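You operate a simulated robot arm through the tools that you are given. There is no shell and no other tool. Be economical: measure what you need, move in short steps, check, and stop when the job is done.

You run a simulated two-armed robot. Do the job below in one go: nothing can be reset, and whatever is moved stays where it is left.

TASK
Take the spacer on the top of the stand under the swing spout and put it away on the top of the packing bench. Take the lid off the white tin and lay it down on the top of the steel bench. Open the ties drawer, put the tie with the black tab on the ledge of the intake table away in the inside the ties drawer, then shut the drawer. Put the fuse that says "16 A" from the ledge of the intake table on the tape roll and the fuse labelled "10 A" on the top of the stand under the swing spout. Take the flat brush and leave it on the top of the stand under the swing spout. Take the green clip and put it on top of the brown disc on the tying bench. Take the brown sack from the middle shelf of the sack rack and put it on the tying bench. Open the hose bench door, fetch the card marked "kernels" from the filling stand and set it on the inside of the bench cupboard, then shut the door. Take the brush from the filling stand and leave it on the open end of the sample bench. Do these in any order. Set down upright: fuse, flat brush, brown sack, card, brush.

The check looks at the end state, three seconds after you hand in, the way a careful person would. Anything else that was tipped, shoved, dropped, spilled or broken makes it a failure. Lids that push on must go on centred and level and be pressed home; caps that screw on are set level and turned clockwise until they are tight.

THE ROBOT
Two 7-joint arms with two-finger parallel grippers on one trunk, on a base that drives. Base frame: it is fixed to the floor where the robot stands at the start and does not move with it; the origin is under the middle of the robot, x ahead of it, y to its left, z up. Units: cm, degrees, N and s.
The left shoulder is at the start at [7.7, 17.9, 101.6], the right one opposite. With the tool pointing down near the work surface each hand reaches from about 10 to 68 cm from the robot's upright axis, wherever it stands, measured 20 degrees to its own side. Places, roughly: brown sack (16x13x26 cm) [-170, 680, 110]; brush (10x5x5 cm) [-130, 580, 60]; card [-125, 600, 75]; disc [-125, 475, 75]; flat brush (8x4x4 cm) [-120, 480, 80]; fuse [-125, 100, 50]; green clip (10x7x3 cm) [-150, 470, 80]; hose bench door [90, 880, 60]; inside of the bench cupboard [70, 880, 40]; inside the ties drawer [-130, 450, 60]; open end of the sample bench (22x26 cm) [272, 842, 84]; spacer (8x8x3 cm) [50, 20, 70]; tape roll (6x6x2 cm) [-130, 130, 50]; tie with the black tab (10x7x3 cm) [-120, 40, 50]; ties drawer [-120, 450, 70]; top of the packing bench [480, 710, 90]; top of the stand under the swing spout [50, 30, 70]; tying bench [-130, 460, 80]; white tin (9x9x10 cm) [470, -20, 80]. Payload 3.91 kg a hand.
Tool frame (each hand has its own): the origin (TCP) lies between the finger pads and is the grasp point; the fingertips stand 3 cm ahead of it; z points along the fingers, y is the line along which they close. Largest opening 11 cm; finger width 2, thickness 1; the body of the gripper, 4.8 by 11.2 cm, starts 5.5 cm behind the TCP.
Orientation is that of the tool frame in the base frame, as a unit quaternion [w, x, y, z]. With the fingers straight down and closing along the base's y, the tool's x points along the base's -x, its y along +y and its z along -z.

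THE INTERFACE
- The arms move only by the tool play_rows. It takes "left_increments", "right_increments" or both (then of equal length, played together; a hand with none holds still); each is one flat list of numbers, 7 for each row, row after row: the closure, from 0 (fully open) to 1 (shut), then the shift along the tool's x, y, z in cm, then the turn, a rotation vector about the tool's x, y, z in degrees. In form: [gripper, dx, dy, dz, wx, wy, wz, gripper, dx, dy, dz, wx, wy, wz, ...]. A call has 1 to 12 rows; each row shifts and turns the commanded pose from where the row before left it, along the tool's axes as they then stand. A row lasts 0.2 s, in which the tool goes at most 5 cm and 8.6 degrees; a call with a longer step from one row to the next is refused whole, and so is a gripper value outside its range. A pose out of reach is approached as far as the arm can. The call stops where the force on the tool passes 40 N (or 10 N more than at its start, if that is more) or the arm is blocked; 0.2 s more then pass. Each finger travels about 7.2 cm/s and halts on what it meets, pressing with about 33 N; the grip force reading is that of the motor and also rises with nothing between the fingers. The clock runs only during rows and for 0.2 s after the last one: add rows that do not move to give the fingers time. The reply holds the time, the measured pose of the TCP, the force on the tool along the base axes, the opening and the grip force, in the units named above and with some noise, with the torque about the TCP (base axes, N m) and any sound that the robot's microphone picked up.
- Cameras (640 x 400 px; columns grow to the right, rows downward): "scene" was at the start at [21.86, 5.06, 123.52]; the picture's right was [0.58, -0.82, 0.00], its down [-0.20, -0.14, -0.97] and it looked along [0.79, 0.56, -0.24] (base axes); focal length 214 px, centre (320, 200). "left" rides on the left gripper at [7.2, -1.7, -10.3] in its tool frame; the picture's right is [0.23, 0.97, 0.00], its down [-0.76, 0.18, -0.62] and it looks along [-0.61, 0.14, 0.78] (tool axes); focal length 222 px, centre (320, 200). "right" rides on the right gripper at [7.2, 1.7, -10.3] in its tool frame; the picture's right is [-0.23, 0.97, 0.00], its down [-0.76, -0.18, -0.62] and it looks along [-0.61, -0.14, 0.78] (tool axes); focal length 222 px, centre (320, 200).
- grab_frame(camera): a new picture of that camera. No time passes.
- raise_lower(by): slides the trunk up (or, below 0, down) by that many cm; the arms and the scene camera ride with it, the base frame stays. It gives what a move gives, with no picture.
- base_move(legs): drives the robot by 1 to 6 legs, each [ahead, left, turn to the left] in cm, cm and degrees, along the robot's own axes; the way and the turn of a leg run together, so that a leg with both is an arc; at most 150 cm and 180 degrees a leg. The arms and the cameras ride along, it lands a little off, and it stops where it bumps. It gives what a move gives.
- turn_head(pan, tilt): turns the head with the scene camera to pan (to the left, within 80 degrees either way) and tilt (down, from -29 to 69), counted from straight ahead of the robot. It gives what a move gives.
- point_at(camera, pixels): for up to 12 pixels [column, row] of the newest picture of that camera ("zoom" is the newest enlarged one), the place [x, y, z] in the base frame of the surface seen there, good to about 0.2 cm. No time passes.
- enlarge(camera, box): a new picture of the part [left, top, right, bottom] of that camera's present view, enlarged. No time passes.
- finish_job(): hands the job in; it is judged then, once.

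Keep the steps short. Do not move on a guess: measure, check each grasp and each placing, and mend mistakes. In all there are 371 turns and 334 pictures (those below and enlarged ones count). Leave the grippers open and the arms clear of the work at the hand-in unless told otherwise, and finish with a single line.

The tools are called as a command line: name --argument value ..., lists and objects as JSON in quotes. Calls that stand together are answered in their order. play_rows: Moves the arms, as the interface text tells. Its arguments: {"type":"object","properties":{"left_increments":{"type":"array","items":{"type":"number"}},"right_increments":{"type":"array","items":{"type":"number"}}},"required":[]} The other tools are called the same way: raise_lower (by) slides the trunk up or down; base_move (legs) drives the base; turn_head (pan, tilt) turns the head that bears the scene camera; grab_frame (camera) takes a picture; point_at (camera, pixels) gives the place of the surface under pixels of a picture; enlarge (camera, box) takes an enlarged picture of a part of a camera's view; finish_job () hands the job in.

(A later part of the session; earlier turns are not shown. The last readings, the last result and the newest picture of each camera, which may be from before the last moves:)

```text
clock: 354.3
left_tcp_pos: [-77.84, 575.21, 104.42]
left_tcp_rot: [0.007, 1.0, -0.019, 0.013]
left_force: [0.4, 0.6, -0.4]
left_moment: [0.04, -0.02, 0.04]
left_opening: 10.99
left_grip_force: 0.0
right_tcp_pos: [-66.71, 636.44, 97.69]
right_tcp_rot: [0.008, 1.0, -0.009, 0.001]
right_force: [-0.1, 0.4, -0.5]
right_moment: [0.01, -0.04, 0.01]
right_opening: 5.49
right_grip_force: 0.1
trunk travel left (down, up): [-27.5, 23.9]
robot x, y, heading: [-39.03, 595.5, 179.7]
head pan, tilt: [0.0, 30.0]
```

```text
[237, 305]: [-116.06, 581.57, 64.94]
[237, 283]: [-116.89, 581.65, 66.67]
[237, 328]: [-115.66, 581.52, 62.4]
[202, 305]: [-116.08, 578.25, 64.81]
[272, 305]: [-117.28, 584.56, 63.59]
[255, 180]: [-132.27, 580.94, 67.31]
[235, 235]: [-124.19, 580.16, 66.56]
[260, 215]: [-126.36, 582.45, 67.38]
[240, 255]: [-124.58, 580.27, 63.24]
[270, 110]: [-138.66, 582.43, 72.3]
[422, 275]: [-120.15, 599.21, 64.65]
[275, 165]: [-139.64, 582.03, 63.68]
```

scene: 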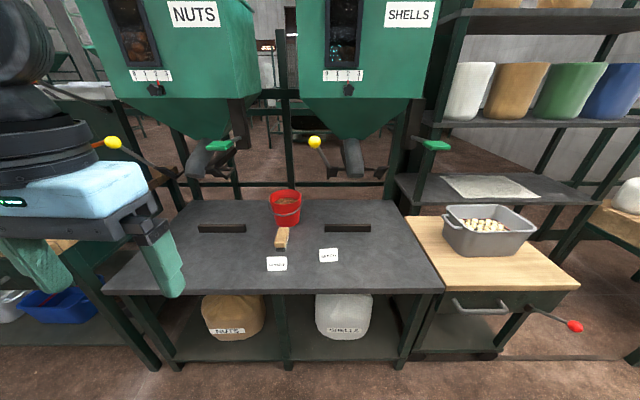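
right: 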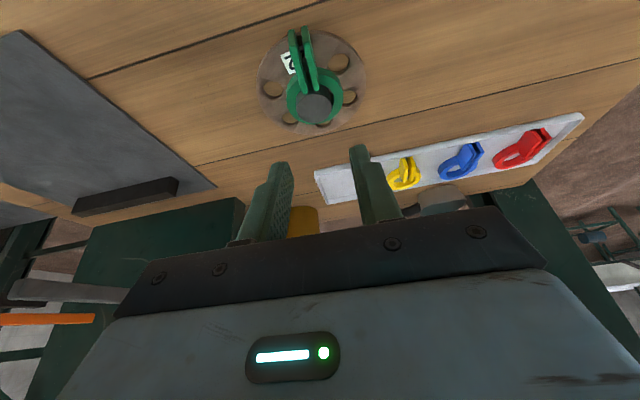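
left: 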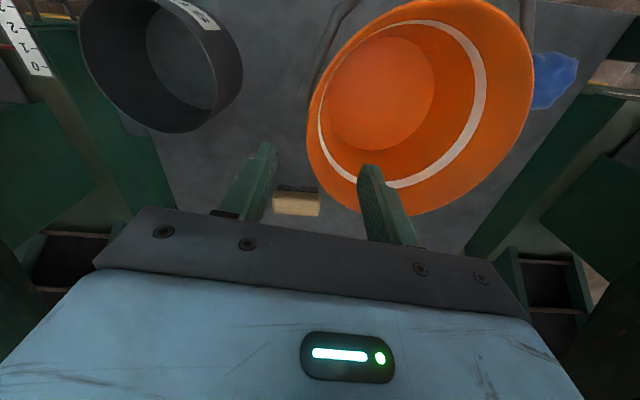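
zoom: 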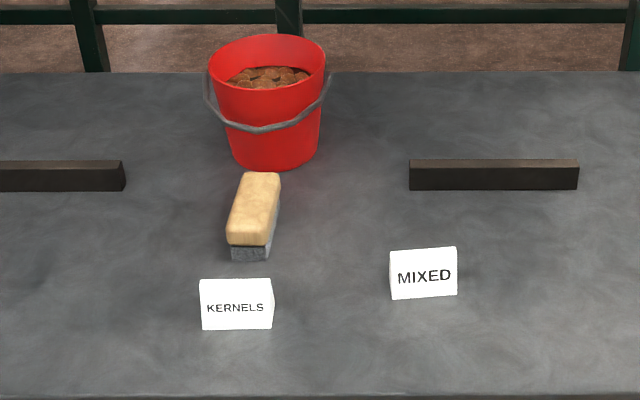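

I measure the wooden bench corners and floor around the rack.

point_at --camera "scene" --pixels '[[578, 283], [450, 290], [530, 245], [610, 215], [600, 235], [630, 300], [560, 340], [620, 350], [500, 185], [590, 195], [635, 215], [580, 330]]'

turn_head --pan -45 --tilt 15

grab_frame --camera "scene"

```text
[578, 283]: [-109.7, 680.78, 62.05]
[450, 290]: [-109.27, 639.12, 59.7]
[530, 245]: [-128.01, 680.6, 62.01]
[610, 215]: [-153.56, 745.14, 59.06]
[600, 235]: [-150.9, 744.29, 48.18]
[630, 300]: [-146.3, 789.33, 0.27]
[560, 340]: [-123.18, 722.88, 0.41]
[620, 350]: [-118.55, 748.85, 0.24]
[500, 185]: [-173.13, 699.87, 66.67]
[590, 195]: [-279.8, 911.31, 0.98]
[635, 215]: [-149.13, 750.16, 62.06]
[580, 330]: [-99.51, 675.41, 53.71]
```

```text
clock: 355.4
left_tcp_pos: [-77.61, 575.26, 104.38]
left_tcp_rot: [0.007, 1.0, -0.018, 0.012]
left_force: [-0.9, -0.6, -0.3]
left_moment: [0.0, -0.01, 0.0]
left_opening: 11.0
left_grip_force: 0.1
right_tcp_pos: [-66.66, 636.57, 97.75]
right_tcp_rot: [0.009, 1.0, -0.009, 0.001]
right_force: [-0.1, 0.6, -0.3]
right_moment: [0.01, -0.02, -0.01]
right_opening: 5.48
right_grip_force: 0.1
trunk travel left (down, up): [-27.5, 23.9]
robot x, y, heading: [-38.99, 595.54, 179.7]
head pan, tilt: [-45.0, 15.0]
```

```text
165 pictures are left
```

scene: 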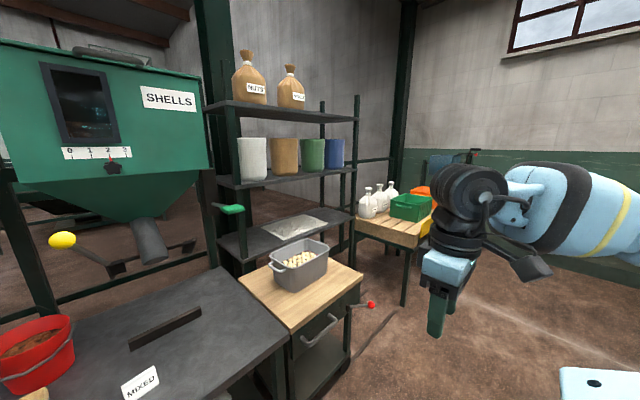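

I enlarge the rack and measure the brown sack.

enlarge --camera "scene" --box '[210, 90, 370, 200]'

point_at --camera "zoom" --pixels '[[255, 195], [355, 195], [300, 195], [255, 335], [345, 330], [300, 270], [300, 340], [350, 270], [225, 270], [375, 270], [300, 110], [300, 365]]'

```text
3.64 times, centred on (290, 145) of scene
```

zoom: 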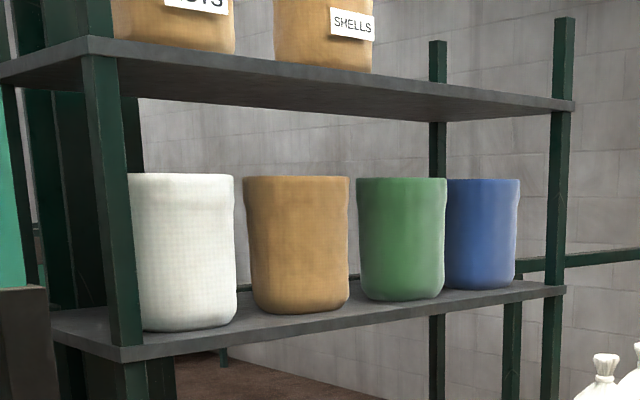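

```text
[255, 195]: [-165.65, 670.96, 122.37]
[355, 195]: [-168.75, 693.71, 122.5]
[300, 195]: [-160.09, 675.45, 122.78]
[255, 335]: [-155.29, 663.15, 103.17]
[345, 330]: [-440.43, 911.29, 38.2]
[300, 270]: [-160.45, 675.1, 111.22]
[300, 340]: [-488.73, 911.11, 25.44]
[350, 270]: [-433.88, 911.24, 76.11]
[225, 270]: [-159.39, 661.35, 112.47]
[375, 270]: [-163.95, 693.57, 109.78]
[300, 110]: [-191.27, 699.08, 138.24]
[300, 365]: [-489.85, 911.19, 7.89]
```

The brown sack is y 668–684, front x -160, z 103–126, shelf above at z 138. I drive to its front (y≈700), raise the trunk and look from above.

base_move --legs '[[0, -105, 0], [25, 0, 0]]'

raise_lower --by 23

turn_head --pan 20 --tilt 15

grab_frame --camera "scene"

```text
clock: 366.3
left_tcp_pos: [-102.53, 679.08, 104.31]
left_tcp_rot: [0.008, 1.0, -0.017, 0.013]
left_force: [-1.1, 0.7, -0.9]
left_moment: [0.01, -0.04, -0.02]
left_opening: 10.99
left_grip_force: 0.1
right_tcp_pos: [-91.58, 740.46, 97.72]
right_tcp_rot: [0.008, 1.0, -0.008, 0.001]
right_force: [0.0, -0.3, -0.7]
right_moment: [-0.03, 0.02, 0.01]
right_opening: 5.48
right_grip_force: 0.0
trunk travel left (down, up): [-27.5, 23.9]
robot x, y, heading: [-63.32, 699.84, 179.8]
head pan, tilt: [-45.0, 15.0]
```

```text
clock: 368.7
left_tcp_pos: [-102.58, 679.12, 127.28]
left_tcp_rot: [0.007, 1.0, -0.018, 0.013]
left_force: [0.0, -0.4, 0.2]
left_moment: [0.0, 0.04, -0.01]
left_opening: 11.02
left_grip_force: 0.1
right_tcp_pos: [-91.53, 740.46, 120.61]
right_tcp_rot: [0.008, 1.0, -0.008, 0.002]
right_force: [-0.1, 0.3, 0.2]
right_moment: [0.03, 0.02, 0.0]
right_opening: 5.46
right_grip_force: 0.0
trunk travel left (down, up): [-50.5, 0.9]
robot x, y, heading: [-63.7, 699.79, 179.6]
head pan, tilt: [-45.0, 15.0]
```

```text
clock: 370.1
left_tcp_pos: [-102.44, 679.15, 127.38]
left_tcp_rot: [0.007, 1.0, -0.017, 0.013]
left_force: [1.3, 0.5, 0.1]
left_moment: [-0.03, 0.01, -0.01]
left_opening: 11.01
left_grip_force: 0.1
right_tcp_pos: [-91.43, 740.48, 120.63]
right_tcp_rot: [0.007, 1.0, -0.008, 0.001]
right_force: [-0.4, -0.5, -0.9]
right_moment: [-0.03, -0.01, 0.02]
right_opening: 5.52
right_grip_force: 0.1
trunk travel left (down, up): [-50.5, 0.9]
robot x, y, heading: [-63.25, 699.99, 179.9]
head pan, tilt: [20.0, 15.0]
```

```text
163 pictures are left
```

scene: 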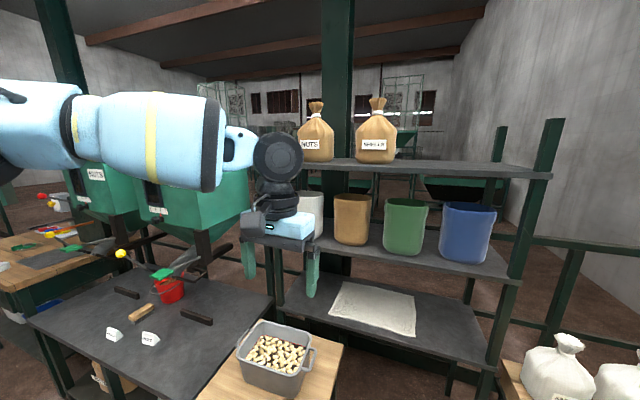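

enlarge --camera "scene" --box '[290, 150, 450, 270]'

point_at --camera "zoom" --pixels '[[180, 170], [250, 180], [315, 165], [180, 345], [250, 350], [310, 345], [170, 260], [320, 260], [240, 155], [130, 170], [400, 180], [370, 240]]'

```text
3.33 times, centred on (370, 210) of scene
```

zoom: 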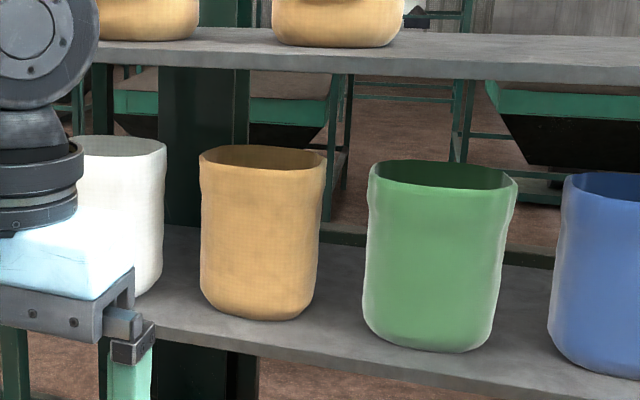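

```text
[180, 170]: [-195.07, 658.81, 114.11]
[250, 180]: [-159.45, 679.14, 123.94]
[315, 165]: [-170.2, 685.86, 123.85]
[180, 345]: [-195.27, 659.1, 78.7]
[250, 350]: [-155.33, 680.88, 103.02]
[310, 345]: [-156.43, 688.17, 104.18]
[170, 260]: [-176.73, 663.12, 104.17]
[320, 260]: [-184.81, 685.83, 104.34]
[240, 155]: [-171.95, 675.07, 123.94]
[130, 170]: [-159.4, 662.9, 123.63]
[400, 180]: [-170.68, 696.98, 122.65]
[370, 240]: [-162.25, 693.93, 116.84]
```

The sacks are open at the top with thin walls. I plan to pinch the right side wall (y≈684) with the left hand leaning 43° forward. First I drive nearer: right 3, ahead 22.

base_move --legs '[[0, -3, 0], [22, 0, 0]]'

play_rows --left_increments '[0.5, -4, 0, 0, 0, 0, 0, 0.5, -4, 0, 0, 0, 0, 0, 0.5, -4, 0, 0, 0, -8, 0, 0.5, -2, 0, 0, 0, -8.5, 0, 0.5, -2, 0, 0, 0, -8.5, 0, 0.5, 0, 0, 0, 0, -8.5, 0, 0.5, 0, 0, 0, 0, -8.5, 0]'

grab_frame --camera "scene"

grab_frame --camera "left"

```text
clock: 372.3
left_tcp_pos: [-123.88, 682.26, 127.53]
left_tcp_rot: [0.007, 1.0, -0.017, 0.011]
left_force: [0.1, 0.1, 0.3]
left_moment: [0.03, -0.01, 0.01]
left_opening: 11.0
left_grip_force: 0.1
right_tcp_pos: [-112.96, 743.46, 120.66]
right_tcp_rot: [0.007, 1.0, -0.007, 0.0]
right_force: [0.5, 0.1, -0.1]
right_moment: [0.01, 0.01, 0.0]
right_opening: 5.48
right_grip_force: 0.1
trunk travel left (down, up): [-50.5, 0.9]
robot x, y, heading: [-85.02, 703.14, 179.8]
head pan, tilt: [20.0, 15.0]
```

```text
clock: 373.9
left_tcp_pos: [-139.68, 682.73, 127.94]
left_tcp_rot: [0.002, 0.937, -0.018, -0.349]
left_force: [-0.6, -1.1, -0.3]
left_moment: [0.03, 0.03, 0.0]
left_opening: 5.5
left_grip_force: 0.1
right_tcp_pos: [-112.92, 743.43, 120.74]
right_tcp_rot: [0.008, 1.0, -0.007, 0.0]
right_force: [-0.3, -0.2, 0.0]
right_moment: [0.02, 0.01, 0.03]
right_opening: 5.5
right_grip_force: 0.1
trunk travel left (down, up): [-50.5, 0.9]
robot x, y, heading: [-85.18, 703.06, 180.1]
head pan, tilt: [20.0, 15.0]
```

```text
161 pictures are left
```

scene: 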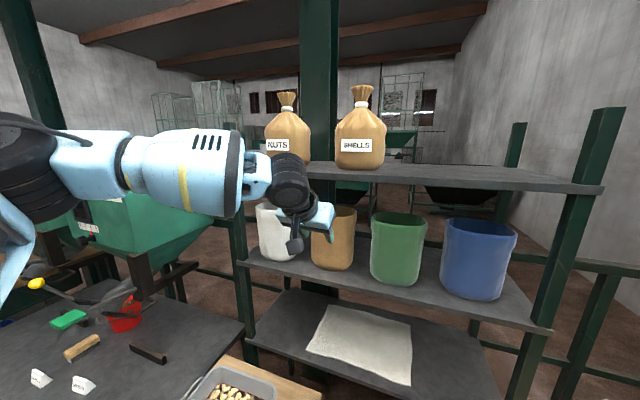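

```text
160 pictures are left
```

left: 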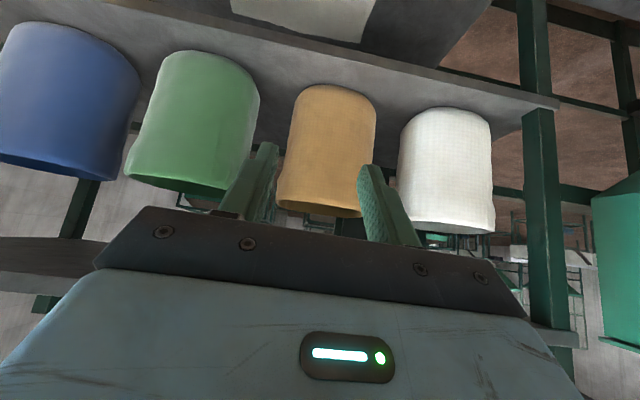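

Lean is 41°. I measure the brown sack's rim and its neighbours from the hand camera.

enlarge --camera "left" --box '[180, 60, 500, 260]'

point_at --camera "zoom" --pixels '[[195, 280], [200, 220], [280, 290], [350, 300], [370, 220], [280, 200], [150, 180], [140, 220], [440, 200], [445, 300], [60, 250], [375, 300]]'

```text
2.00 times, centred on (340, 160) of left
```

zoom: 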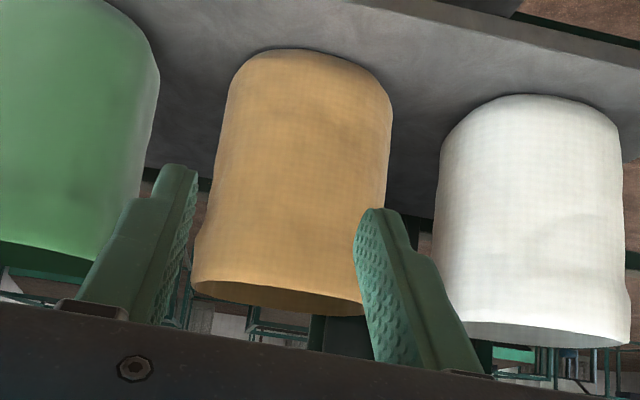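

```text
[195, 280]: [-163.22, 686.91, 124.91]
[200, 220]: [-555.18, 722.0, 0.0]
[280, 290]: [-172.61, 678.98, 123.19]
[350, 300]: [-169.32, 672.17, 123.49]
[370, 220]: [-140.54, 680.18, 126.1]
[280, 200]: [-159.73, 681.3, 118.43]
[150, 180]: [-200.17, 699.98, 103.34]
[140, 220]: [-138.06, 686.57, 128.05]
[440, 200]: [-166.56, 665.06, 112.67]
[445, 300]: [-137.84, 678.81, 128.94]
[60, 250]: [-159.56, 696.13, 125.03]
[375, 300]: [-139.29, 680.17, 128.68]
```

I shift the hand to the sack's left side (y≈671), where the gap to the white sack is wider, and look.

play_rows --left_increments '[0.6, 0, 4, 0, 0, 0, 0, 0.6, 0, 4, 0, 0, 0, 0, 0.6, 0, 3.5, 0, 0, 0, 0]'

enlarge --camera "left" --box '[180, 60, 500, 260]'

point_at --camera "zoom" --pixels '[[225, 270], [245, 290], [255, 200], [200, 300], [150, 290], [100, 280], [330, 200], [320, 260], [240, 240], [310, 170], [60, 270], [190, 200]]'

```text
clock: 374.7
left_tcp_pos: [-140.12, 671.0, 128.08]
left_tcp_rot: [0.0, 0.937, -0.018, -0.348]
left_force: [-1.2, -0.9, 0.5]
left_moment: [0.02, 0.0, -0.02]
left_opening: 4.39
left_grip_force: 0.1
right_tcp_pos: [-113.01, 743.33, 120.62]
right_tcp_rot: [0.006, 1.0, -0.007, 0.001]
right_force: [-0.3, -0.6, -0.1]
right_moment: [-0.01, -0.01, 0.0]
right_opening: 5.48
right_grip_force: 0.1
trunk travel left (down, up): [-50.5, 0.9]
robot x, y, heading: [-85.11, 702.95, 179.9]
head pan, tilt: [20.0, 15.0]
```

```text
2.00 times, centred on (340, 160) of left
```

zoom: 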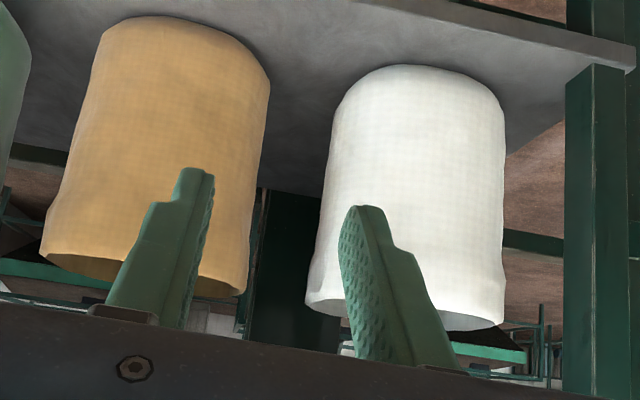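

```text
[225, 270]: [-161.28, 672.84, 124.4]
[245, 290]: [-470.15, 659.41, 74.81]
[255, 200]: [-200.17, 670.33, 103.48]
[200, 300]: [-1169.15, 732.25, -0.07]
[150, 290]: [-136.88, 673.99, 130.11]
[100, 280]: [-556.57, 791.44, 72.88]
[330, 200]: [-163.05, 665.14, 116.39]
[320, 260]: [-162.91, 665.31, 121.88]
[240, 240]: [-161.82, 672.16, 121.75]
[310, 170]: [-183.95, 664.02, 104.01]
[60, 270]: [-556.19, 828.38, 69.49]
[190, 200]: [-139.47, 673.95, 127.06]
```

Left wall y≈671.4, white sack at 665. I lean 6° more, go in high in front of the rim and look.

play_rows --left_increments '[0.6, 0, 0, 0, 0, -6, 0, 0.6, -3.43, -0.13, 1.88, 0, 0, 0, 0.6, -3.43, -0.13, 1.88, 0, 0, 0, 0.6, -3.43, -0.13, 1.88, 0, 0, 0, 0.6, -3.43, -0.13, 1.88, 0, 0, 0]'

grab_frame --camera "left"

grab_frame --camera "scene"

```text
clock: 375.9
left_tcp_pos: [-155.13, 672.43, 132.23]
left_tcp_rot: [0.003, 0.919, -0.024, -0.394]
left_force: [1.1, 0.4, 5.5]
left_moment: [-0.08, -0.29, 0.03]
left_opening: 4.4
left_grip_force: 0.1
left hand out of reach, approached as far as the arm can: row 5
right_tcp_pos: [-113.54, 743.37, 120.54]
right_tcp_rot: [0.007, 1.0, -0.006, 0.004]
right_force: [-0.2, -2.1, 0.0]
right_moment: [0.04, -0.06, -0.01]
right_opening: 5.5
right_grip_force: 0.2
trunk travel left (down, up): [-50.5, 0.9]
robot x, y, heading: [-85.54, 702.29, 179.8]
head pan, tilt: [20.0, 15.0]
```

```text
157 pictures are left
```

left: 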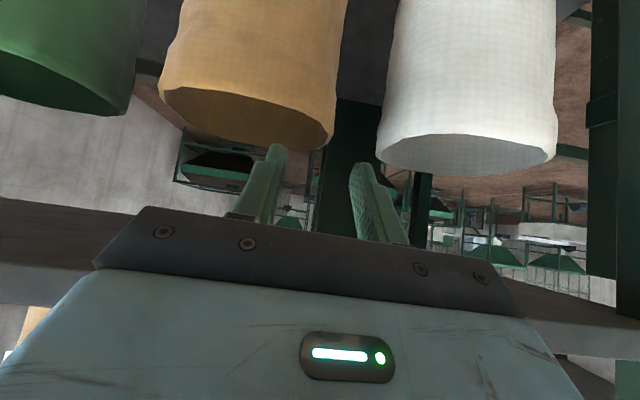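

```text
156 pictures are left
```

scene: 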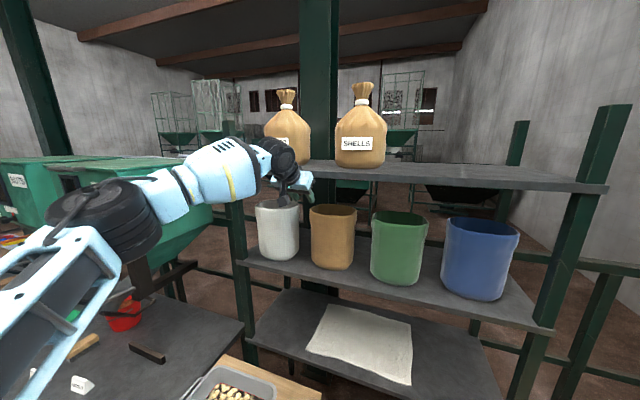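

I check the top shelf's front edge and the rim near the fingers.

point_at --camera "scene" --pixels '[[330, 172], [430, 182], [320, 165], [285, 150], [300, 185], [280, 205], [310, 208], [357, 208]]'

point_at --camera "left" --pixels '[[325, 140], [335, 110], [330, 130], [340, 80], [380, 140], [390, 110], [270, 148], [200, 125], [250, 120]]'

```text
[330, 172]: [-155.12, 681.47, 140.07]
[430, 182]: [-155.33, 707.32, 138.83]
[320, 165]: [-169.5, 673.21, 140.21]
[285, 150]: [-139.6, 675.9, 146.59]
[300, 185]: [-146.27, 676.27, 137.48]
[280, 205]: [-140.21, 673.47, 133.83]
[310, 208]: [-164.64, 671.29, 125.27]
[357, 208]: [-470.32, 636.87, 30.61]
```

```text
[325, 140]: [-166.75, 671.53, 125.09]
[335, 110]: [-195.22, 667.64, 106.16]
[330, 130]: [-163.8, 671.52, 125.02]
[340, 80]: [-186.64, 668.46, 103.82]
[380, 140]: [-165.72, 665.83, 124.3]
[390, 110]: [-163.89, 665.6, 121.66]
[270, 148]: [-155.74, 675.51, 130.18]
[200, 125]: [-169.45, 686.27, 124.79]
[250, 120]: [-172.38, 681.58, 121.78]
```

The wall's rim is at y 671.5, z 125. I go in along the fingers with a 0.9 shift, straddling the wall.

play_rows --left_increments '[0.62, 0.1, 0.5, 3.3, 0, 0, 0, 0.62, 0.1, 0.4, 3.3, 0, 0, 0]'

grab_frame --camera "left"

grab_frame --camera "scene"

```text
clock: 376.5
left_tcp_pos: [-156.41, 670.96, 129.87]
left_tcp_rot: [0.001, 0.918, -0.017, -0.395]
left_force: [-1.1, -0.2, -0.1]
left_moment: [0.02, -0.05, 0.01]
left_opening: 4.16
left_grip_force: 0.1
left hand out of reach, approached as far as the arm can: row 1, 2
right_tcp_pos: [-113.04, 743.51, 120.74]
right_tcp_rot: [0.008, 1.0, -0.007, 0.0]
right_force: [0.2, -0.1, -0.2]
right_moment: [0.01, 0.03, 0.01]
right_opening: 5.49
right_grip_force: 0.1
trunk travel left (down, up): [-50.5, 0.9]
robot x, y, heading: [-84.64, 702.69, 179.8]
head pan, tilt: [20.0, 15.0]
```

```text
155 pictures are left
```

left: 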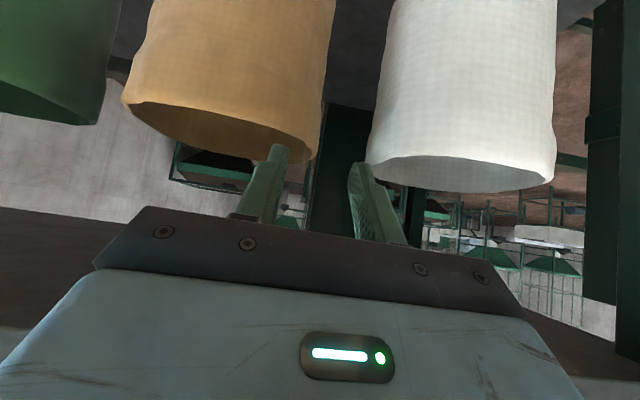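

```text
154 pictures are left
```

scene: 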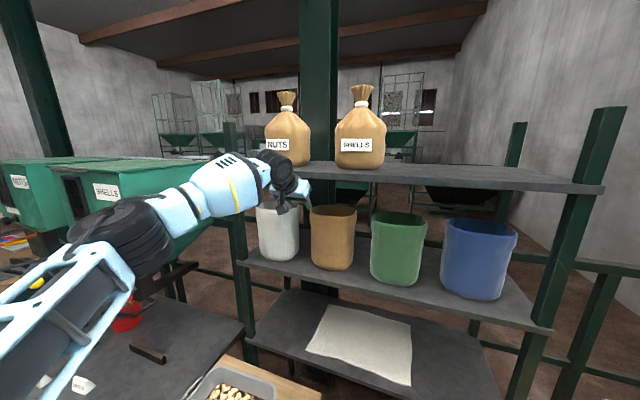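

Reach is short by ~7 cm here. The right wall (y≈687) suits my shoulder better: I pull back, shift the base right 5.5 and ahead 5, and move the hand to y≈687.

play_rows --left_increments '[0.6, 1.3, 0, -4.28, 0, 0, 0, 0.6, 1.3, 0, -4.28, 0, 0, 0, 0.6, 0, -4, 0, 0, 0, 0, 0.6, 0, -4, 0, 0, 0, 0, 0.6, 0, -3, 0, 0, 0, 0]'

base_move --legs '[[0, -5.5, 0], [5, 0, 0]]'

enlarge --camera "left" --box '[160, 40, 480, 240]'

```text
clock: 377.7
left_tcp_pos: [-148.12, 681.85, 133.62]
left_tcp_rot: [0.0, 0.919, -0.018, -0.395]
left_force: [-0.5, 0.3, 0.3]
left_moment: [0.02, -0.01, 0.05]
left_opening: 4.39
left_grip_force: 0.0
right_tcp_pos: [-113.23, 743.36, 120.61]
right_tcp_rot: [0.008, 1.0, -0.007, 0.002]
right_force: [-0.3, 0.5, -1.4]
right_moment: [-0.03, 0.01, 0.0]
right_opening: 5.49
right_grip_force: 0.0
trunk travel left (down, up): [-50.5, 0.9]
robot x, y, heading: [-84.78, 702.71, 180.2]
head pan, tilt: [20.0, 15.0]
```

```text
clock: 379.3
left_tcp_pos: [-152.6, 687.23, 133.96]
left_tcp_rot: [-0.001, 0.917, -0.018, -0.397]
left_force: [-0.2, -0.9, -0.9]
left_moment: [-0.02, -0.03, -0.03]
left_opening: 4.4
left_grip_force: 0.0
right_tcp_pos: [-117.74, 748.83, 120.82]
right_tcp_rot: [0.008, 1.0, -0.007, 0.0]
right_force: [0.8, 0.1, 0.6]
right_moment: [-0.02, -0.02, 0.02]
right_opening: 5.54
right_grip_force: 0.1
trunk travel left (down, up): [-50.5, 0.9]
robot x, y, heading: [-89.84, 708.86, 179.8]
head pan, tilt: [20.0, 15.0]
```

```text
2.00 times, centred on (320, 140) of left
```

zoom: 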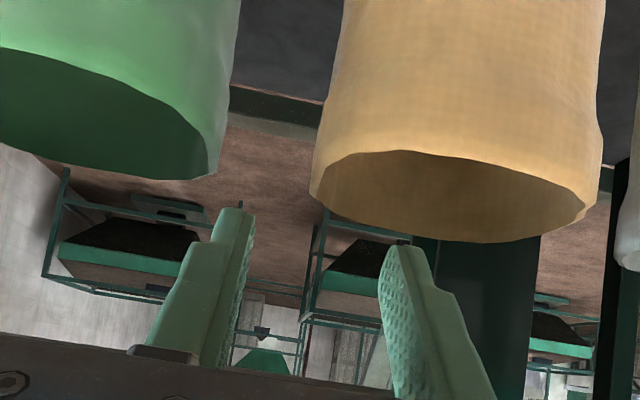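

point_at --camera "zoom" --pixels '[[313, 180], [312, 160], [318, 195], [330, 160], [345, 210], [216, 140], [210, 165], [218, 110], [420, 152], [316, 130]]'

```text
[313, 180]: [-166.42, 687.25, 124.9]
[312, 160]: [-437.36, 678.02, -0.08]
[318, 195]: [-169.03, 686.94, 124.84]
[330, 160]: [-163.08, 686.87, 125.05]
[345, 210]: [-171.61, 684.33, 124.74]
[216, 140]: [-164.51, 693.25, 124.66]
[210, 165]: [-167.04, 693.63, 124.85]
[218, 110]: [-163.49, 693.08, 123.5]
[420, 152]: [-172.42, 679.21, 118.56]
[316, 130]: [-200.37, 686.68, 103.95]
```

Right wall at y 687.2, green sack at 693.3. I go in along the fingers to straddle the wall.

play_rows --left_increments '[0.6, -0.28, 0.06, 3.74, 0, 0, 0, 0.6, -0.28, 0.06, 3.74, 0, 0, 0, 0.6, -0.28, 0.06, 3.74, 0, 0, 0, 0.6, -0.28, 0.06, 3.74, 0, 0, 0]'

enlarge --camera "left" --box '[160, 40, 480, 240]'

grab_frame --camera "scene"

```text
clock: 380.3
left_tcp_pos: [-156.82, 685.63, 128.54]
left_tcp_rot: [-0.002, 0.917, -0.019, -0.397]
left_force: [0.4, 0.2, 0.6]
left_moment: [0.03, 0.0, -0.01]
left_opening: 4.41
left_grip_force: 0.0
left hand out of reach, approached as far as the arm can: row 1, 2, 3, 4
right_tcp_pos: [-117.74, 748.81, 120.8]
right_tcp_rot: [0.007, 1.0, -0.007, 0.0]
right_force: [0.6, -0.3, 0.3]
right_moment: [-0.01, -0.02, -0.02]
right_opening: 5.51
right_grip_force: 0.1
trunk travel left (down, up): [-50.5, 0.9]
robot x, y, heading: [-89.81, 707.87, 179.6]
head pan, tilt: [20.0, 15.0]
```

```text
2.00 times, centred on (320, 140) of left
```

zoom: 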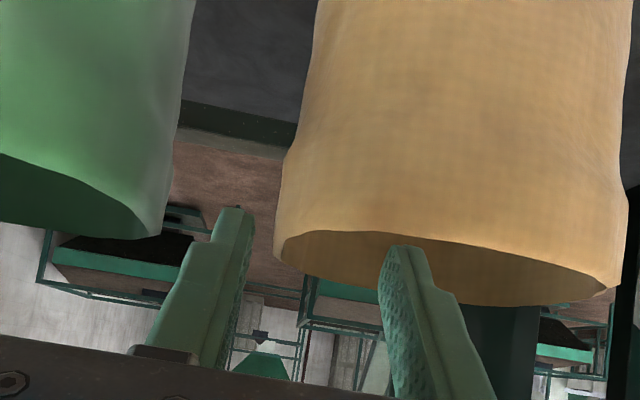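

```text
151 pictures are left
```

scene: 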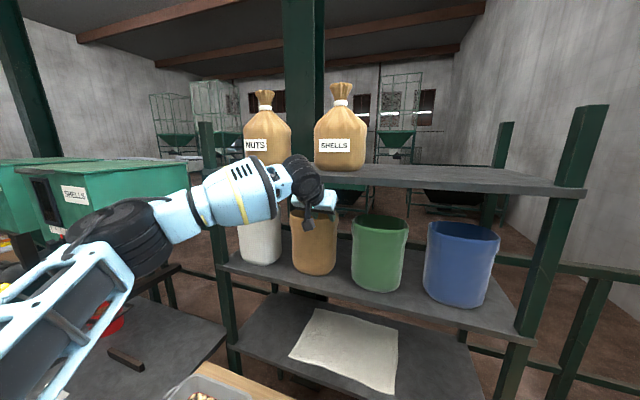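

Still short; the arm's joints limit it. The tips are just above the rim, so I simply drive the base 6 cm ahead (distance to the bench corner ~31 cm).

play_rows --left_increments '[0.6, 0, -1.5, 0, 0, 0, 0]'

base_move --legs '[[6, 0, 0]]'

enlarge --camera "left" --box '[160, 40, 480, 240]'

enlarge --camera "scene" --box '[210, 130, 450, 300]'

```text
clock: 380.7
left_tcp_pos: [-156.87, 685.72, 128.42]
left_tcp_rot: [-0.001, 0.918, -0.018, -0.396]
left_force: [0.5, -0.2, -0.1]
left_moment: [0.01, -0.02, 0.01]
left_opening: 4.4
left_grip_force: 0.2
left hand out of reach, approached as far as the arm can: row 1
right_tcp_pos: [-117.78, 748.89, 120.83]
right_tcp_rot: [0.008, 1.0, -0.007, 0.001]
right_force: [-0.7, -0.3, -0.5]
right_moment: [0.03, 0.0, -0.01]
right_opening: 5.5
right_grip_force: 0.1
trunk travel left (down, up): [-50.5, 0.9]
robot x, y, heading: [-90.05, 708.4, 180.0]
head pan, tilt: [20.0, 15.0]
```

```text
clock: 381.7
left_tcp_pos: [-158.7, 685.88, 128.23]
left_tcp_rot: [-0.001, 0.922, -0.019, -0.387]
left_force: [37.6, -1.6, -1.8]
left_moment: [0.31, 4.16, 0.31]
left_opening: 4.37
left_grip_force: 0.2
right_tcp_pos: [-120.78, 748.62, 120.92]
right_tcp_rot: [0.007, 1.0, -0.004, -0.003]
right_force: [0.9, -0.2, 0.4]
right_moment: [0.02, 0.02, -0.02]
right_opening: 5.5
right_grip_force: 0.2
trunk travel left (down, up): [-50.5, 0.9]
robot x, y, heading: [-93.19, 708.21, -179.9]
head pan, tilt: [20.0, 15.0]
stopped in leg 1: the force on the tool passed its limit at 166 N (the readings are from after the stop); the commanded pose is now the measured one
```

```text
2.00 times, centred on (320, 140) of left
```

zoom: 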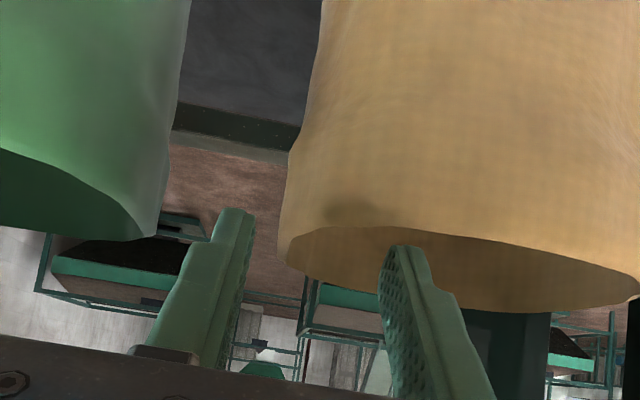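

```text
2.35 times, centred on (330, 215) of scene
```

zoom: 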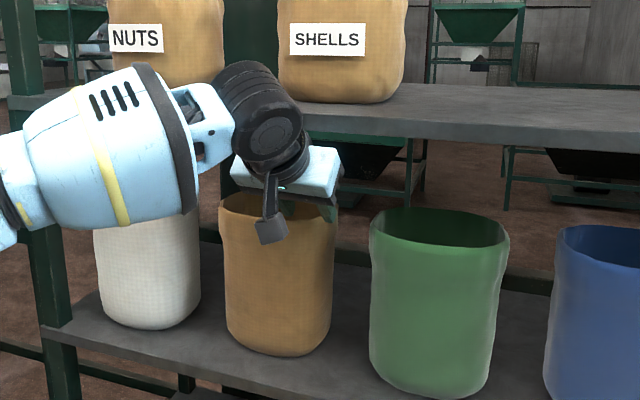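

The wrist meets the upper shelf's edge. New idea: with a flatter hand (76° lean) I can pinch the side wall just under the rim and drag the sack a few cm forward on its shelf; then pinch deeper. I back off 6 and lean further.

base_move --legs '[[-8, 0, 0]]'

play_rows --left_increments '[0.6, 0, 0, 0, 0, -8.5, 0, 0.6, 0, 0, 0, 0, -8.5, 0, 0.6, 0, 0, 0, 0, -8.5, 0, 0.6, 0, 0, 0, 0, -5, 0]'

grab_frame --camera "left"

grab_frame --camera "scene"

```text
clock: 382.7
left_tcp_pos: [-151.83, 685.93, 127.51]
left_tcp_rot: [0.0, 0.923, -0.019, -0.384]
left_force: [-0.6, 1.1, 0.3]
left_moment: [0.02, -0.02, 0.0]
left_opening: 4.41
left_grip_force: 0.1
right_tcp_pos: [-113.63, 748.82, 120.67]
right_tcp_rot: [0.008, 1.0, -0.006, 0.001]
right_force: [0.3, -0.2, 0.1]
right_moment: [-0.01, 0.02, -0.01]
right_opening: 5.51
right_grip_force: 0.1
trunk travel left (down, up): [-50.5, 0.9]
robot x, y, heading: [-85.54, 708.09, -179.9]
head pan, tilt: [20.0, 15.0]
```

```text
clock: 383.7
left_tcp_pos: [-151.73, 685.88, 127.7]
left_tcp_rot: [-0.006, 0.789, -0.018, -0.614]
left_force: [0.3, 0.2, 0.4]
left_moment: [-0.02, 0.0, -0.03]
left_opening: 4.38
left_grip_force: 0.0
right_tcp_pos: [-113.69, 748.68, 120.71]
right_tcp_rot: [0.007, 1.0, -0.005, 0.001]
right_force: [-0.4, -0.2, 0.6]
right_moment: [0.01, -0.01, -0.01]
right_opening: 5.51
right_grip_force: 0.0
trunk travel left (down, up): [-50.5, 0.9]
robot x, y, heading: [-85.61, 708.34, -179.5]
head pan, tilt: [20.0, 15.0]
```

```text
148 pictures are left
```

left: 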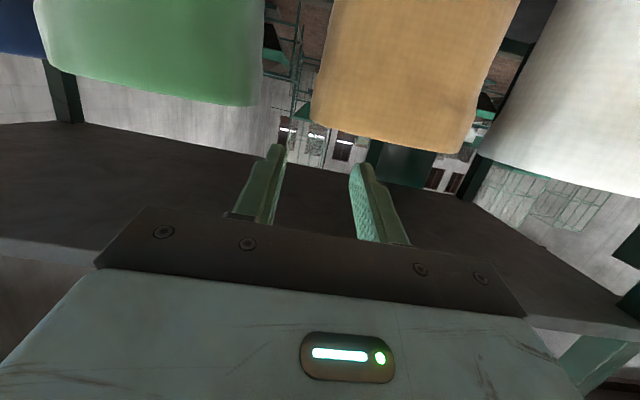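

```text
147 pictures are left
```

scene: 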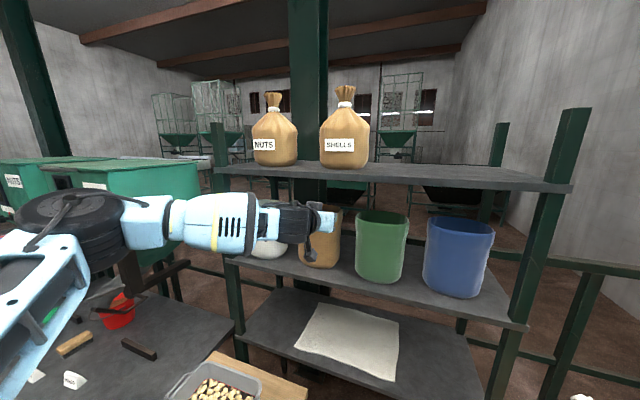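

Lean 76°. I measure the rim and right wall from here.

enlarge --camera "left" --box '[240, 60, 480, 210]'

point_at --camera "zoom" --pixels '[[195, 150], [200, 165], [230, 170], [300, 195], [500, 235], [400, 220], [190, 130], [60, 110], [250, 150], [45, 120]]'

```text
2.67 times, centred on (360, 135) of left
```

zoom: 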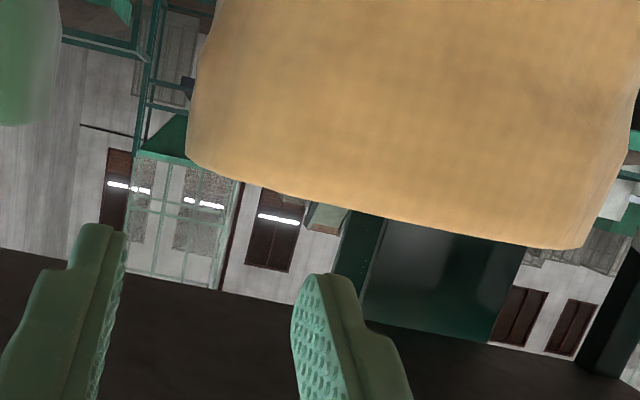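

```text
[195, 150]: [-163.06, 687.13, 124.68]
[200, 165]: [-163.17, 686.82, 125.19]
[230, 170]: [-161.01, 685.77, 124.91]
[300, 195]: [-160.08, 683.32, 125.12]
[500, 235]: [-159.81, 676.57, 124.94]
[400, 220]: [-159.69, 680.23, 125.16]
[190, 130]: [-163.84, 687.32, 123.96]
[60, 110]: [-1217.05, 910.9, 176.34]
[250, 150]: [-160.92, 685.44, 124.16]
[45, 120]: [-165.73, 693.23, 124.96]
```

Rim z 125.1, wall y 687.2. I go in level above the rim, then settle 2 cm down and close.

play_rows --left_increments '[0.6, -0.97, -0.32, 3.79, 0, 0, 0, 0.6, -0.97, -0.32, 3.79, 0, 0, 0, 0.6, -0.97, -0.32, 3.79, 0, 0, 0]'

enlarge --camera "left" --box '[160, 40, 480, 240]'

enlarge --camera "scene" --box '[240, 150, 440, 290]'

```text
clock: 384.5
left_tcp_pos: [-159.4, 684.6, 127.6]
left_tcp_rot: [-0.005, 0.789, -0.019, -0.614]
left_force: [-0.8, 0.1, 0.4]
left_moment: [-0.02, -0.03, 0.01]
left_opening: 4.4
left_grip_force: 0.1
left hand out of reach, approached as far as the arm can: row 2, 3
right_tcp_pos: [-113.69, 748.83, 120.69]
right_tcp_rot: [0.009, 1.0, -0.005, 0.001]
right_force: [-0.8, -0.5, 0.1]
right_moment: [-0.01, 0.03, -0.02]
right_opening: 5.51
right_grip_force: 0.0
trunk travel left (down, up): [-50.5, 0.9]
robot x, y, heading: [-85.81, 708.08, -180.0]
head pan, tilt: [20.0, 15.0]
```

```text
2.00 times, centred on (320, 140) of left
```

zoom: 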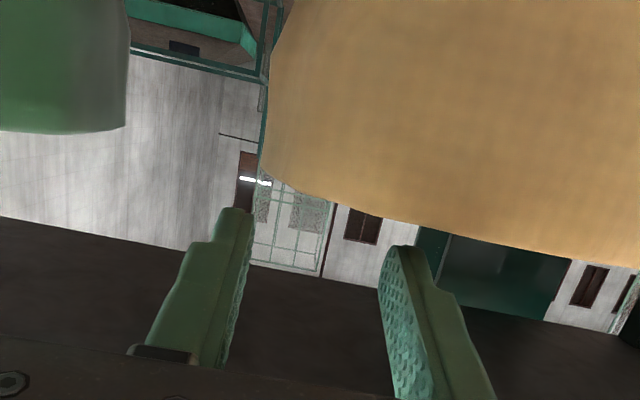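

```text
2.86 times, centred on (340, 220) of scene
```

zoom: 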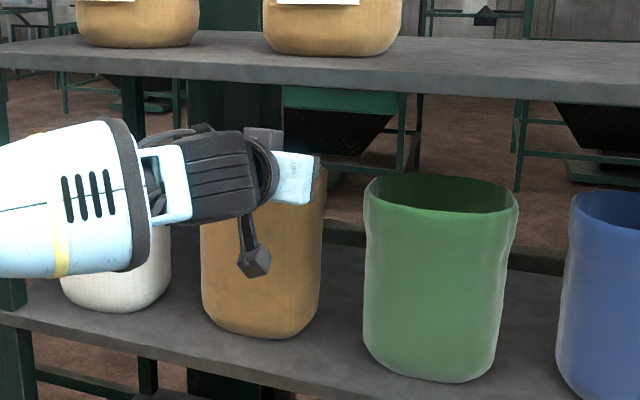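

I shift the base right 2.6 and ahead 4.2 to bring the fingers over the wall.

base_move --legs '[[0, -2.6, 0], [4.3, 0, 0]]'

enlarge --camera "left" --box '[160, 40, 480, 240]'

point_at --camera "zoom" --pixels '[[300, 210], [310, 240], [300, 180], [320, 260], [330, 250], [295, 225]]'

```text
clock: 385.9
left_tcp_pos: [-163.63, 687.15, 127.78]
left_tcp_rot: [-0.006, 0.788, -0.019, -0.615]
left_force: [0.1, 0.1, -0.4]
left_moment: [-0.01, 0.0, 0.03]
left_opening: 4.4
left_grip_force: 0.0
right_tcp_pos: [-117.7, 751.22, 120.84]
right_tcp_rot: [0.008, 1.0, -0.005, -0.001]
right_force: [0.7, -0.5, 0.2]
right_moment: [-0.02, 0.0, 0.0]
right_opening: 5.53
right_grip_force: 0.1
trunk travel left (down, up): [-50.5, 0.9]
robot x, y, heading: [-89.94, 710.83, -179.7]
head pan, tilt: [20.0, 15.0]
```

```text
2.00 times, centred on (320, 140) of left
```

zoom: 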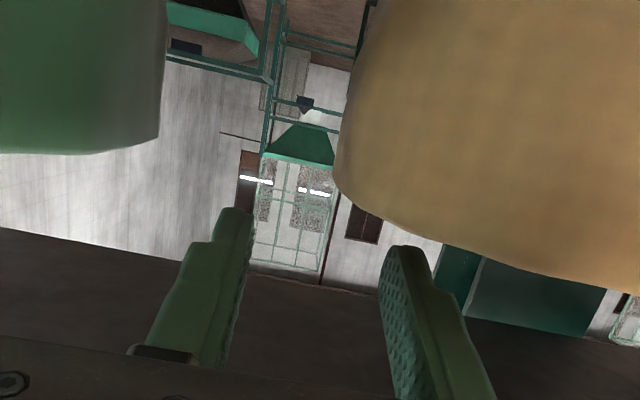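

```text
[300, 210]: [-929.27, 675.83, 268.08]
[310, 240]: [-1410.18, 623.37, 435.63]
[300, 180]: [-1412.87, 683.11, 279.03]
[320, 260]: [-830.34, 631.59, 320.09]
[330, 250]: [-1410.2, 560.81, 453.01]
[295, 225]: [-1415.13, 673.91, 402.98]
```

The wall's corner (340,180) lies between the fingers. I lower 2.2 and close.

play_rows --left_increments '[0.6, 1.07, 0, 0.27, 0, 0, 0, 0.6, 1.07, 0, 0.27, 0, 0, 0, 1, 0, 0, 0, 0, 0, 0, 1, 0, 0, 0, 0, 0, 0]'

enlarge --camera "left" --box '[160, 40, 480, 240]'

```text
clock: 386.9
left_tcp_pos: [-163.49, 687.2, 126.18]
left_tcp_rot: [-0.006, 0.786, -0.019, -0.618]
left_force: [0.1, 1.1, 23.3]
left_moment: [-0.24, 0.09, -0.15]
left_opening: 1.2
left_grip_force: 32.9
right_tcp_pos: [-117.67, 751.51, 120.8]
right_tcp_rot: [0.008, 1.0, -0.006, -0.002]
right_force: [0.7, 0.6, 0.5]
right_moment: [-0.02, 0.01, -0.01]
right_opening: 5.48
right_grip_force: 0.0
trunk travel left (down, up): [-50.5, 0.9]
robot x, y, heading: [-89.94, 710.73, -180.0]
head pan, tilt: [20.0, 15.0]
```

```text
2.00 times, centred on (320, 140) of left
```

zoom: 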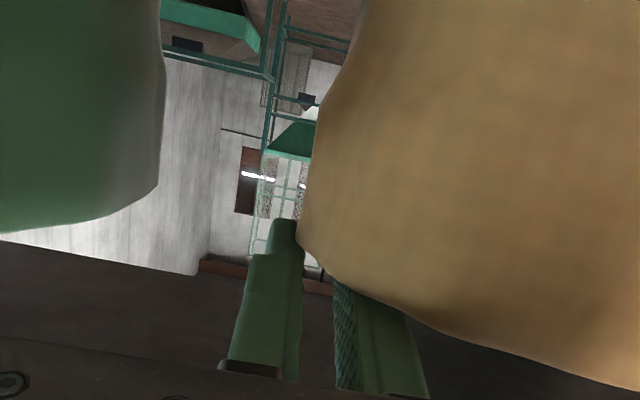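

The wall is pinched (1.2). I relieve the pressing and drag the sack 6 cm toward me.

play_rows --left_increments '[1, -0.25, 0, -0.05, 0, 0, 0, 1, 0.37, 0, -1.45, 0, 0, 0, 1, 0.37, 0, -1.45, 0, 0, 0, 1, 0.37, 0, -1.45, 0, 0, 0, 1, 0.37, 0, -1.45, 0, 0, 0]'

grab_frame --camera "scene"

```text
clock: 388.1
left_tcp_pos: [-157.5, 687.36, 126.01]
left_tcp_rot: [-0.006, 0.788, -0.018, -0.615]
left_force: [1.6, 5.6, 17.9]
left_moment: [-0.07, 0.39, -0.1]
left_opening: 0.57
left_grip_force: 32.9
right_tcp_pos: [-117.74, 751.57, 120.67]
right_tcp_rot: [0.009, 1.0, -0.005, 0.0]
right_force: [0.0, 0.4, 0.1]
right_moment: [0.02, 0.02, 0.03]
right_opening: 5.51
right_grip_force: 0.1
trunk travel left (down, up): [-50.5, 0.9]
robot x, y, heading: [-89.57, 710.65, -180.0]
head pan, tilt: [20.0, 15.0]
```

```text
141 pictures are left
```

scene: 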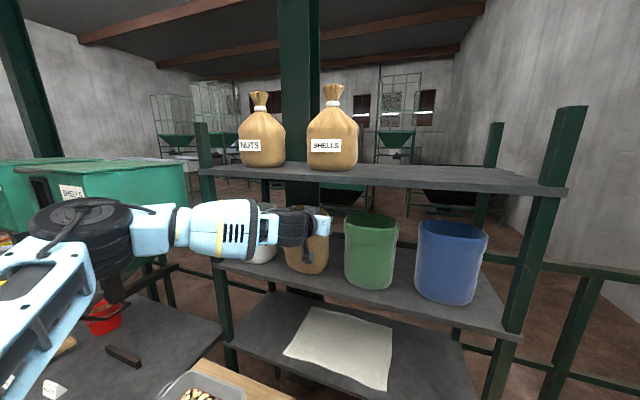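

enlarge --camera "scene" --box '[220, 180, 420, 300]'

point_at --camera "zoom" --pixels '[[280, 280], [240, 270], [330, 250], [280, 300], [310, 290], [225, 260], [345, 200]]'

```text
3.20 times, centred on (320, 240) of scene
```

zoom: 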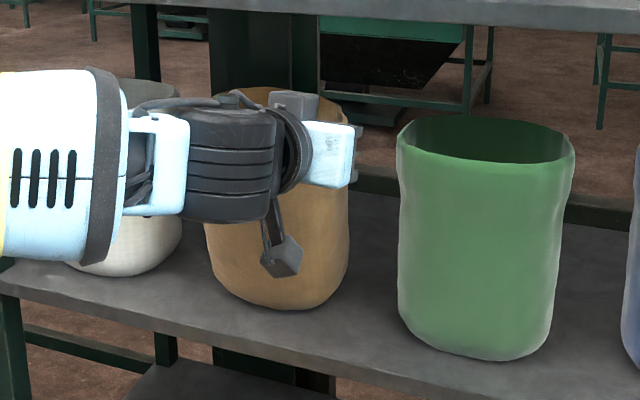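

```text
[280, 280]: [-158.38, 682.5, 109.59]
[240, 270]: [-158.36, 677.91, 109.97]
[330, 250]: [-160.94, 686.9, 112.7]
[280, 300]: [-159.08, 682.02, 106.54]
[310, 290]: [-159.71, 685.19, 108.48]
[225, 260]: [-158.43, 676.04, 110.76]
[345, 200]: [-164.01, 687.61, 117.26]
```

The sack came 1.5 cm; the fingers slid to its front corner, where they now hook it. I pull 4 cm more and look.

play_rows --left_increments '[1, 0.3, 0, -1.0, 0, 0, 0, 1, 0.25, 0, -1.0, 0, 0, 0, 1, 0.25, 0, -1.0, 0, 0, 0, 1, 0.25, 0, -1.0, 0, 0, 0]'

enlarge --camera "scene" --box '[220, 180, 420, 300]'

point_at --camera "zoom" --pixels '[[280, 280], [240, 270], [330, 250], [280, 300], [225, 260], [330, 160], [345, 130]]'

```text
clock: 389.1
left_tcp_pos: [-153.53, 686.8, 125.29]
left_tcp_rot: [-0.006, 0.79, -0.018, -0.612]
left_force: [-2.3, 1.3, 6.3]
left_moment: [-0.32, 0.97, -0.26]
left_opening: 0.51
left_grip_force: 32.5
right_tcp_pos: [-117.81, 751.46, 120.82]
right_tcp_rot: [0.007, 1.0, -0.005, 0.0]
right_force: [-0.1, 0.5, 0.6]
right_moment: [0.0, 0.03, 0.01]
right_opening: 5.51
right_grip_force: 0.0
trunk travel left (down, up): [-50.5, 0.9]
robot x, y, heading: [-89.4, 711.03, -179.9]
head pan, tilt: [20.0, 15.0]
```

```text
3.20 times, centred on (320, 240) of scene
```

zoom: 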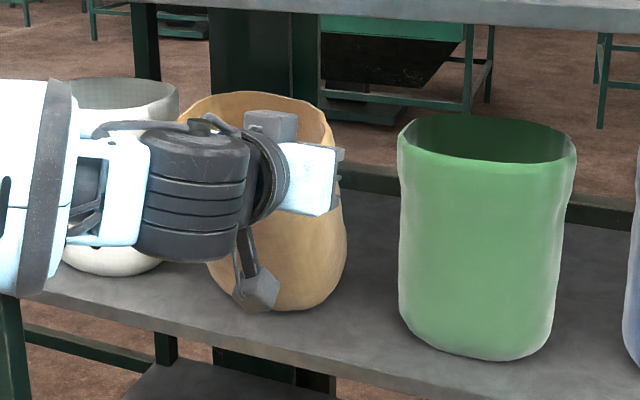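

```text
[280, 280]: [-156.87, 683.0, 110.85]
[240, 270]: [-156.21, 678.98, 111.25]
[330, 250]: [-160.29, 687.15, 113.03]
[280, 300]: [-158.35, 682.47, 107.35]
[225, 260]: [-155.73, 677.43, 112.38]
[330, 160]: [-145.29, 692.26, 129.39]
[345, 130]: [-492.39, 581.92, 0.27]
```

The sack now leans forward, truly pinched (0.5) at its front right corner. I try lifting 3 cm while easing it forward.

play_rows --left_increments '[1, -0.7, 0, -0.65, 0, 0, 0, 1, -0.7, 0, -0.65, 0, 0, 0, 1, -0.7, 0, -0.65, 0, 0, 0, 1, 0, 0, 0, 0, 0, 0]'

enlarge --camera "scene" --box '[200, 160, 440, 310]'

```text
clock: 390.1
left_tcp_pos: [-152.28, 686.91, 127.98]
left_tcp_rot: [-0.006, 0.79, -0.019, -0.613]
left_force: [-0.9, 0.4, -0.8]
left_moment: [0.12, -0.06, 0.01]
left_opening: 0.49
left_grip_force: 33.2
right_tcp_pos: [-117.86, 751.52, 120.66]
right_tcp_rot: [0.007, 1.0, -0.005, 0.001]
right_force: [0.4, -0.2, 0.2]
right_moment: [-0.01, 0.02, 0.0]
right_opening: 5.51
right_grip_force: 0.1
trunk travel left (down, up): [-50.5, 0.9]
robot x, y, heading: [-89.32, 710.61, -179.8]
head pan, tilt: [20.0, 15.0]
```

```text
2.67 times, centred on (320, 235) of scene
```

zoom: 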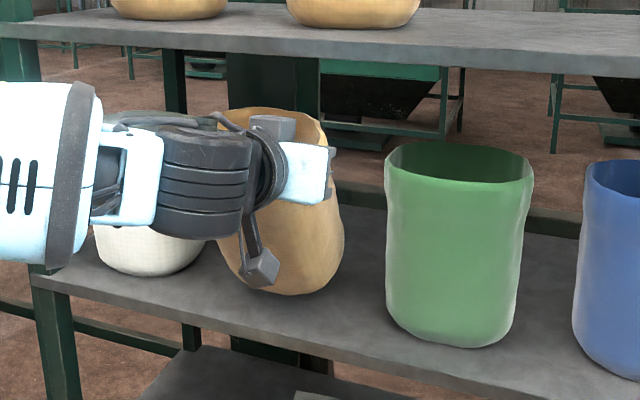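

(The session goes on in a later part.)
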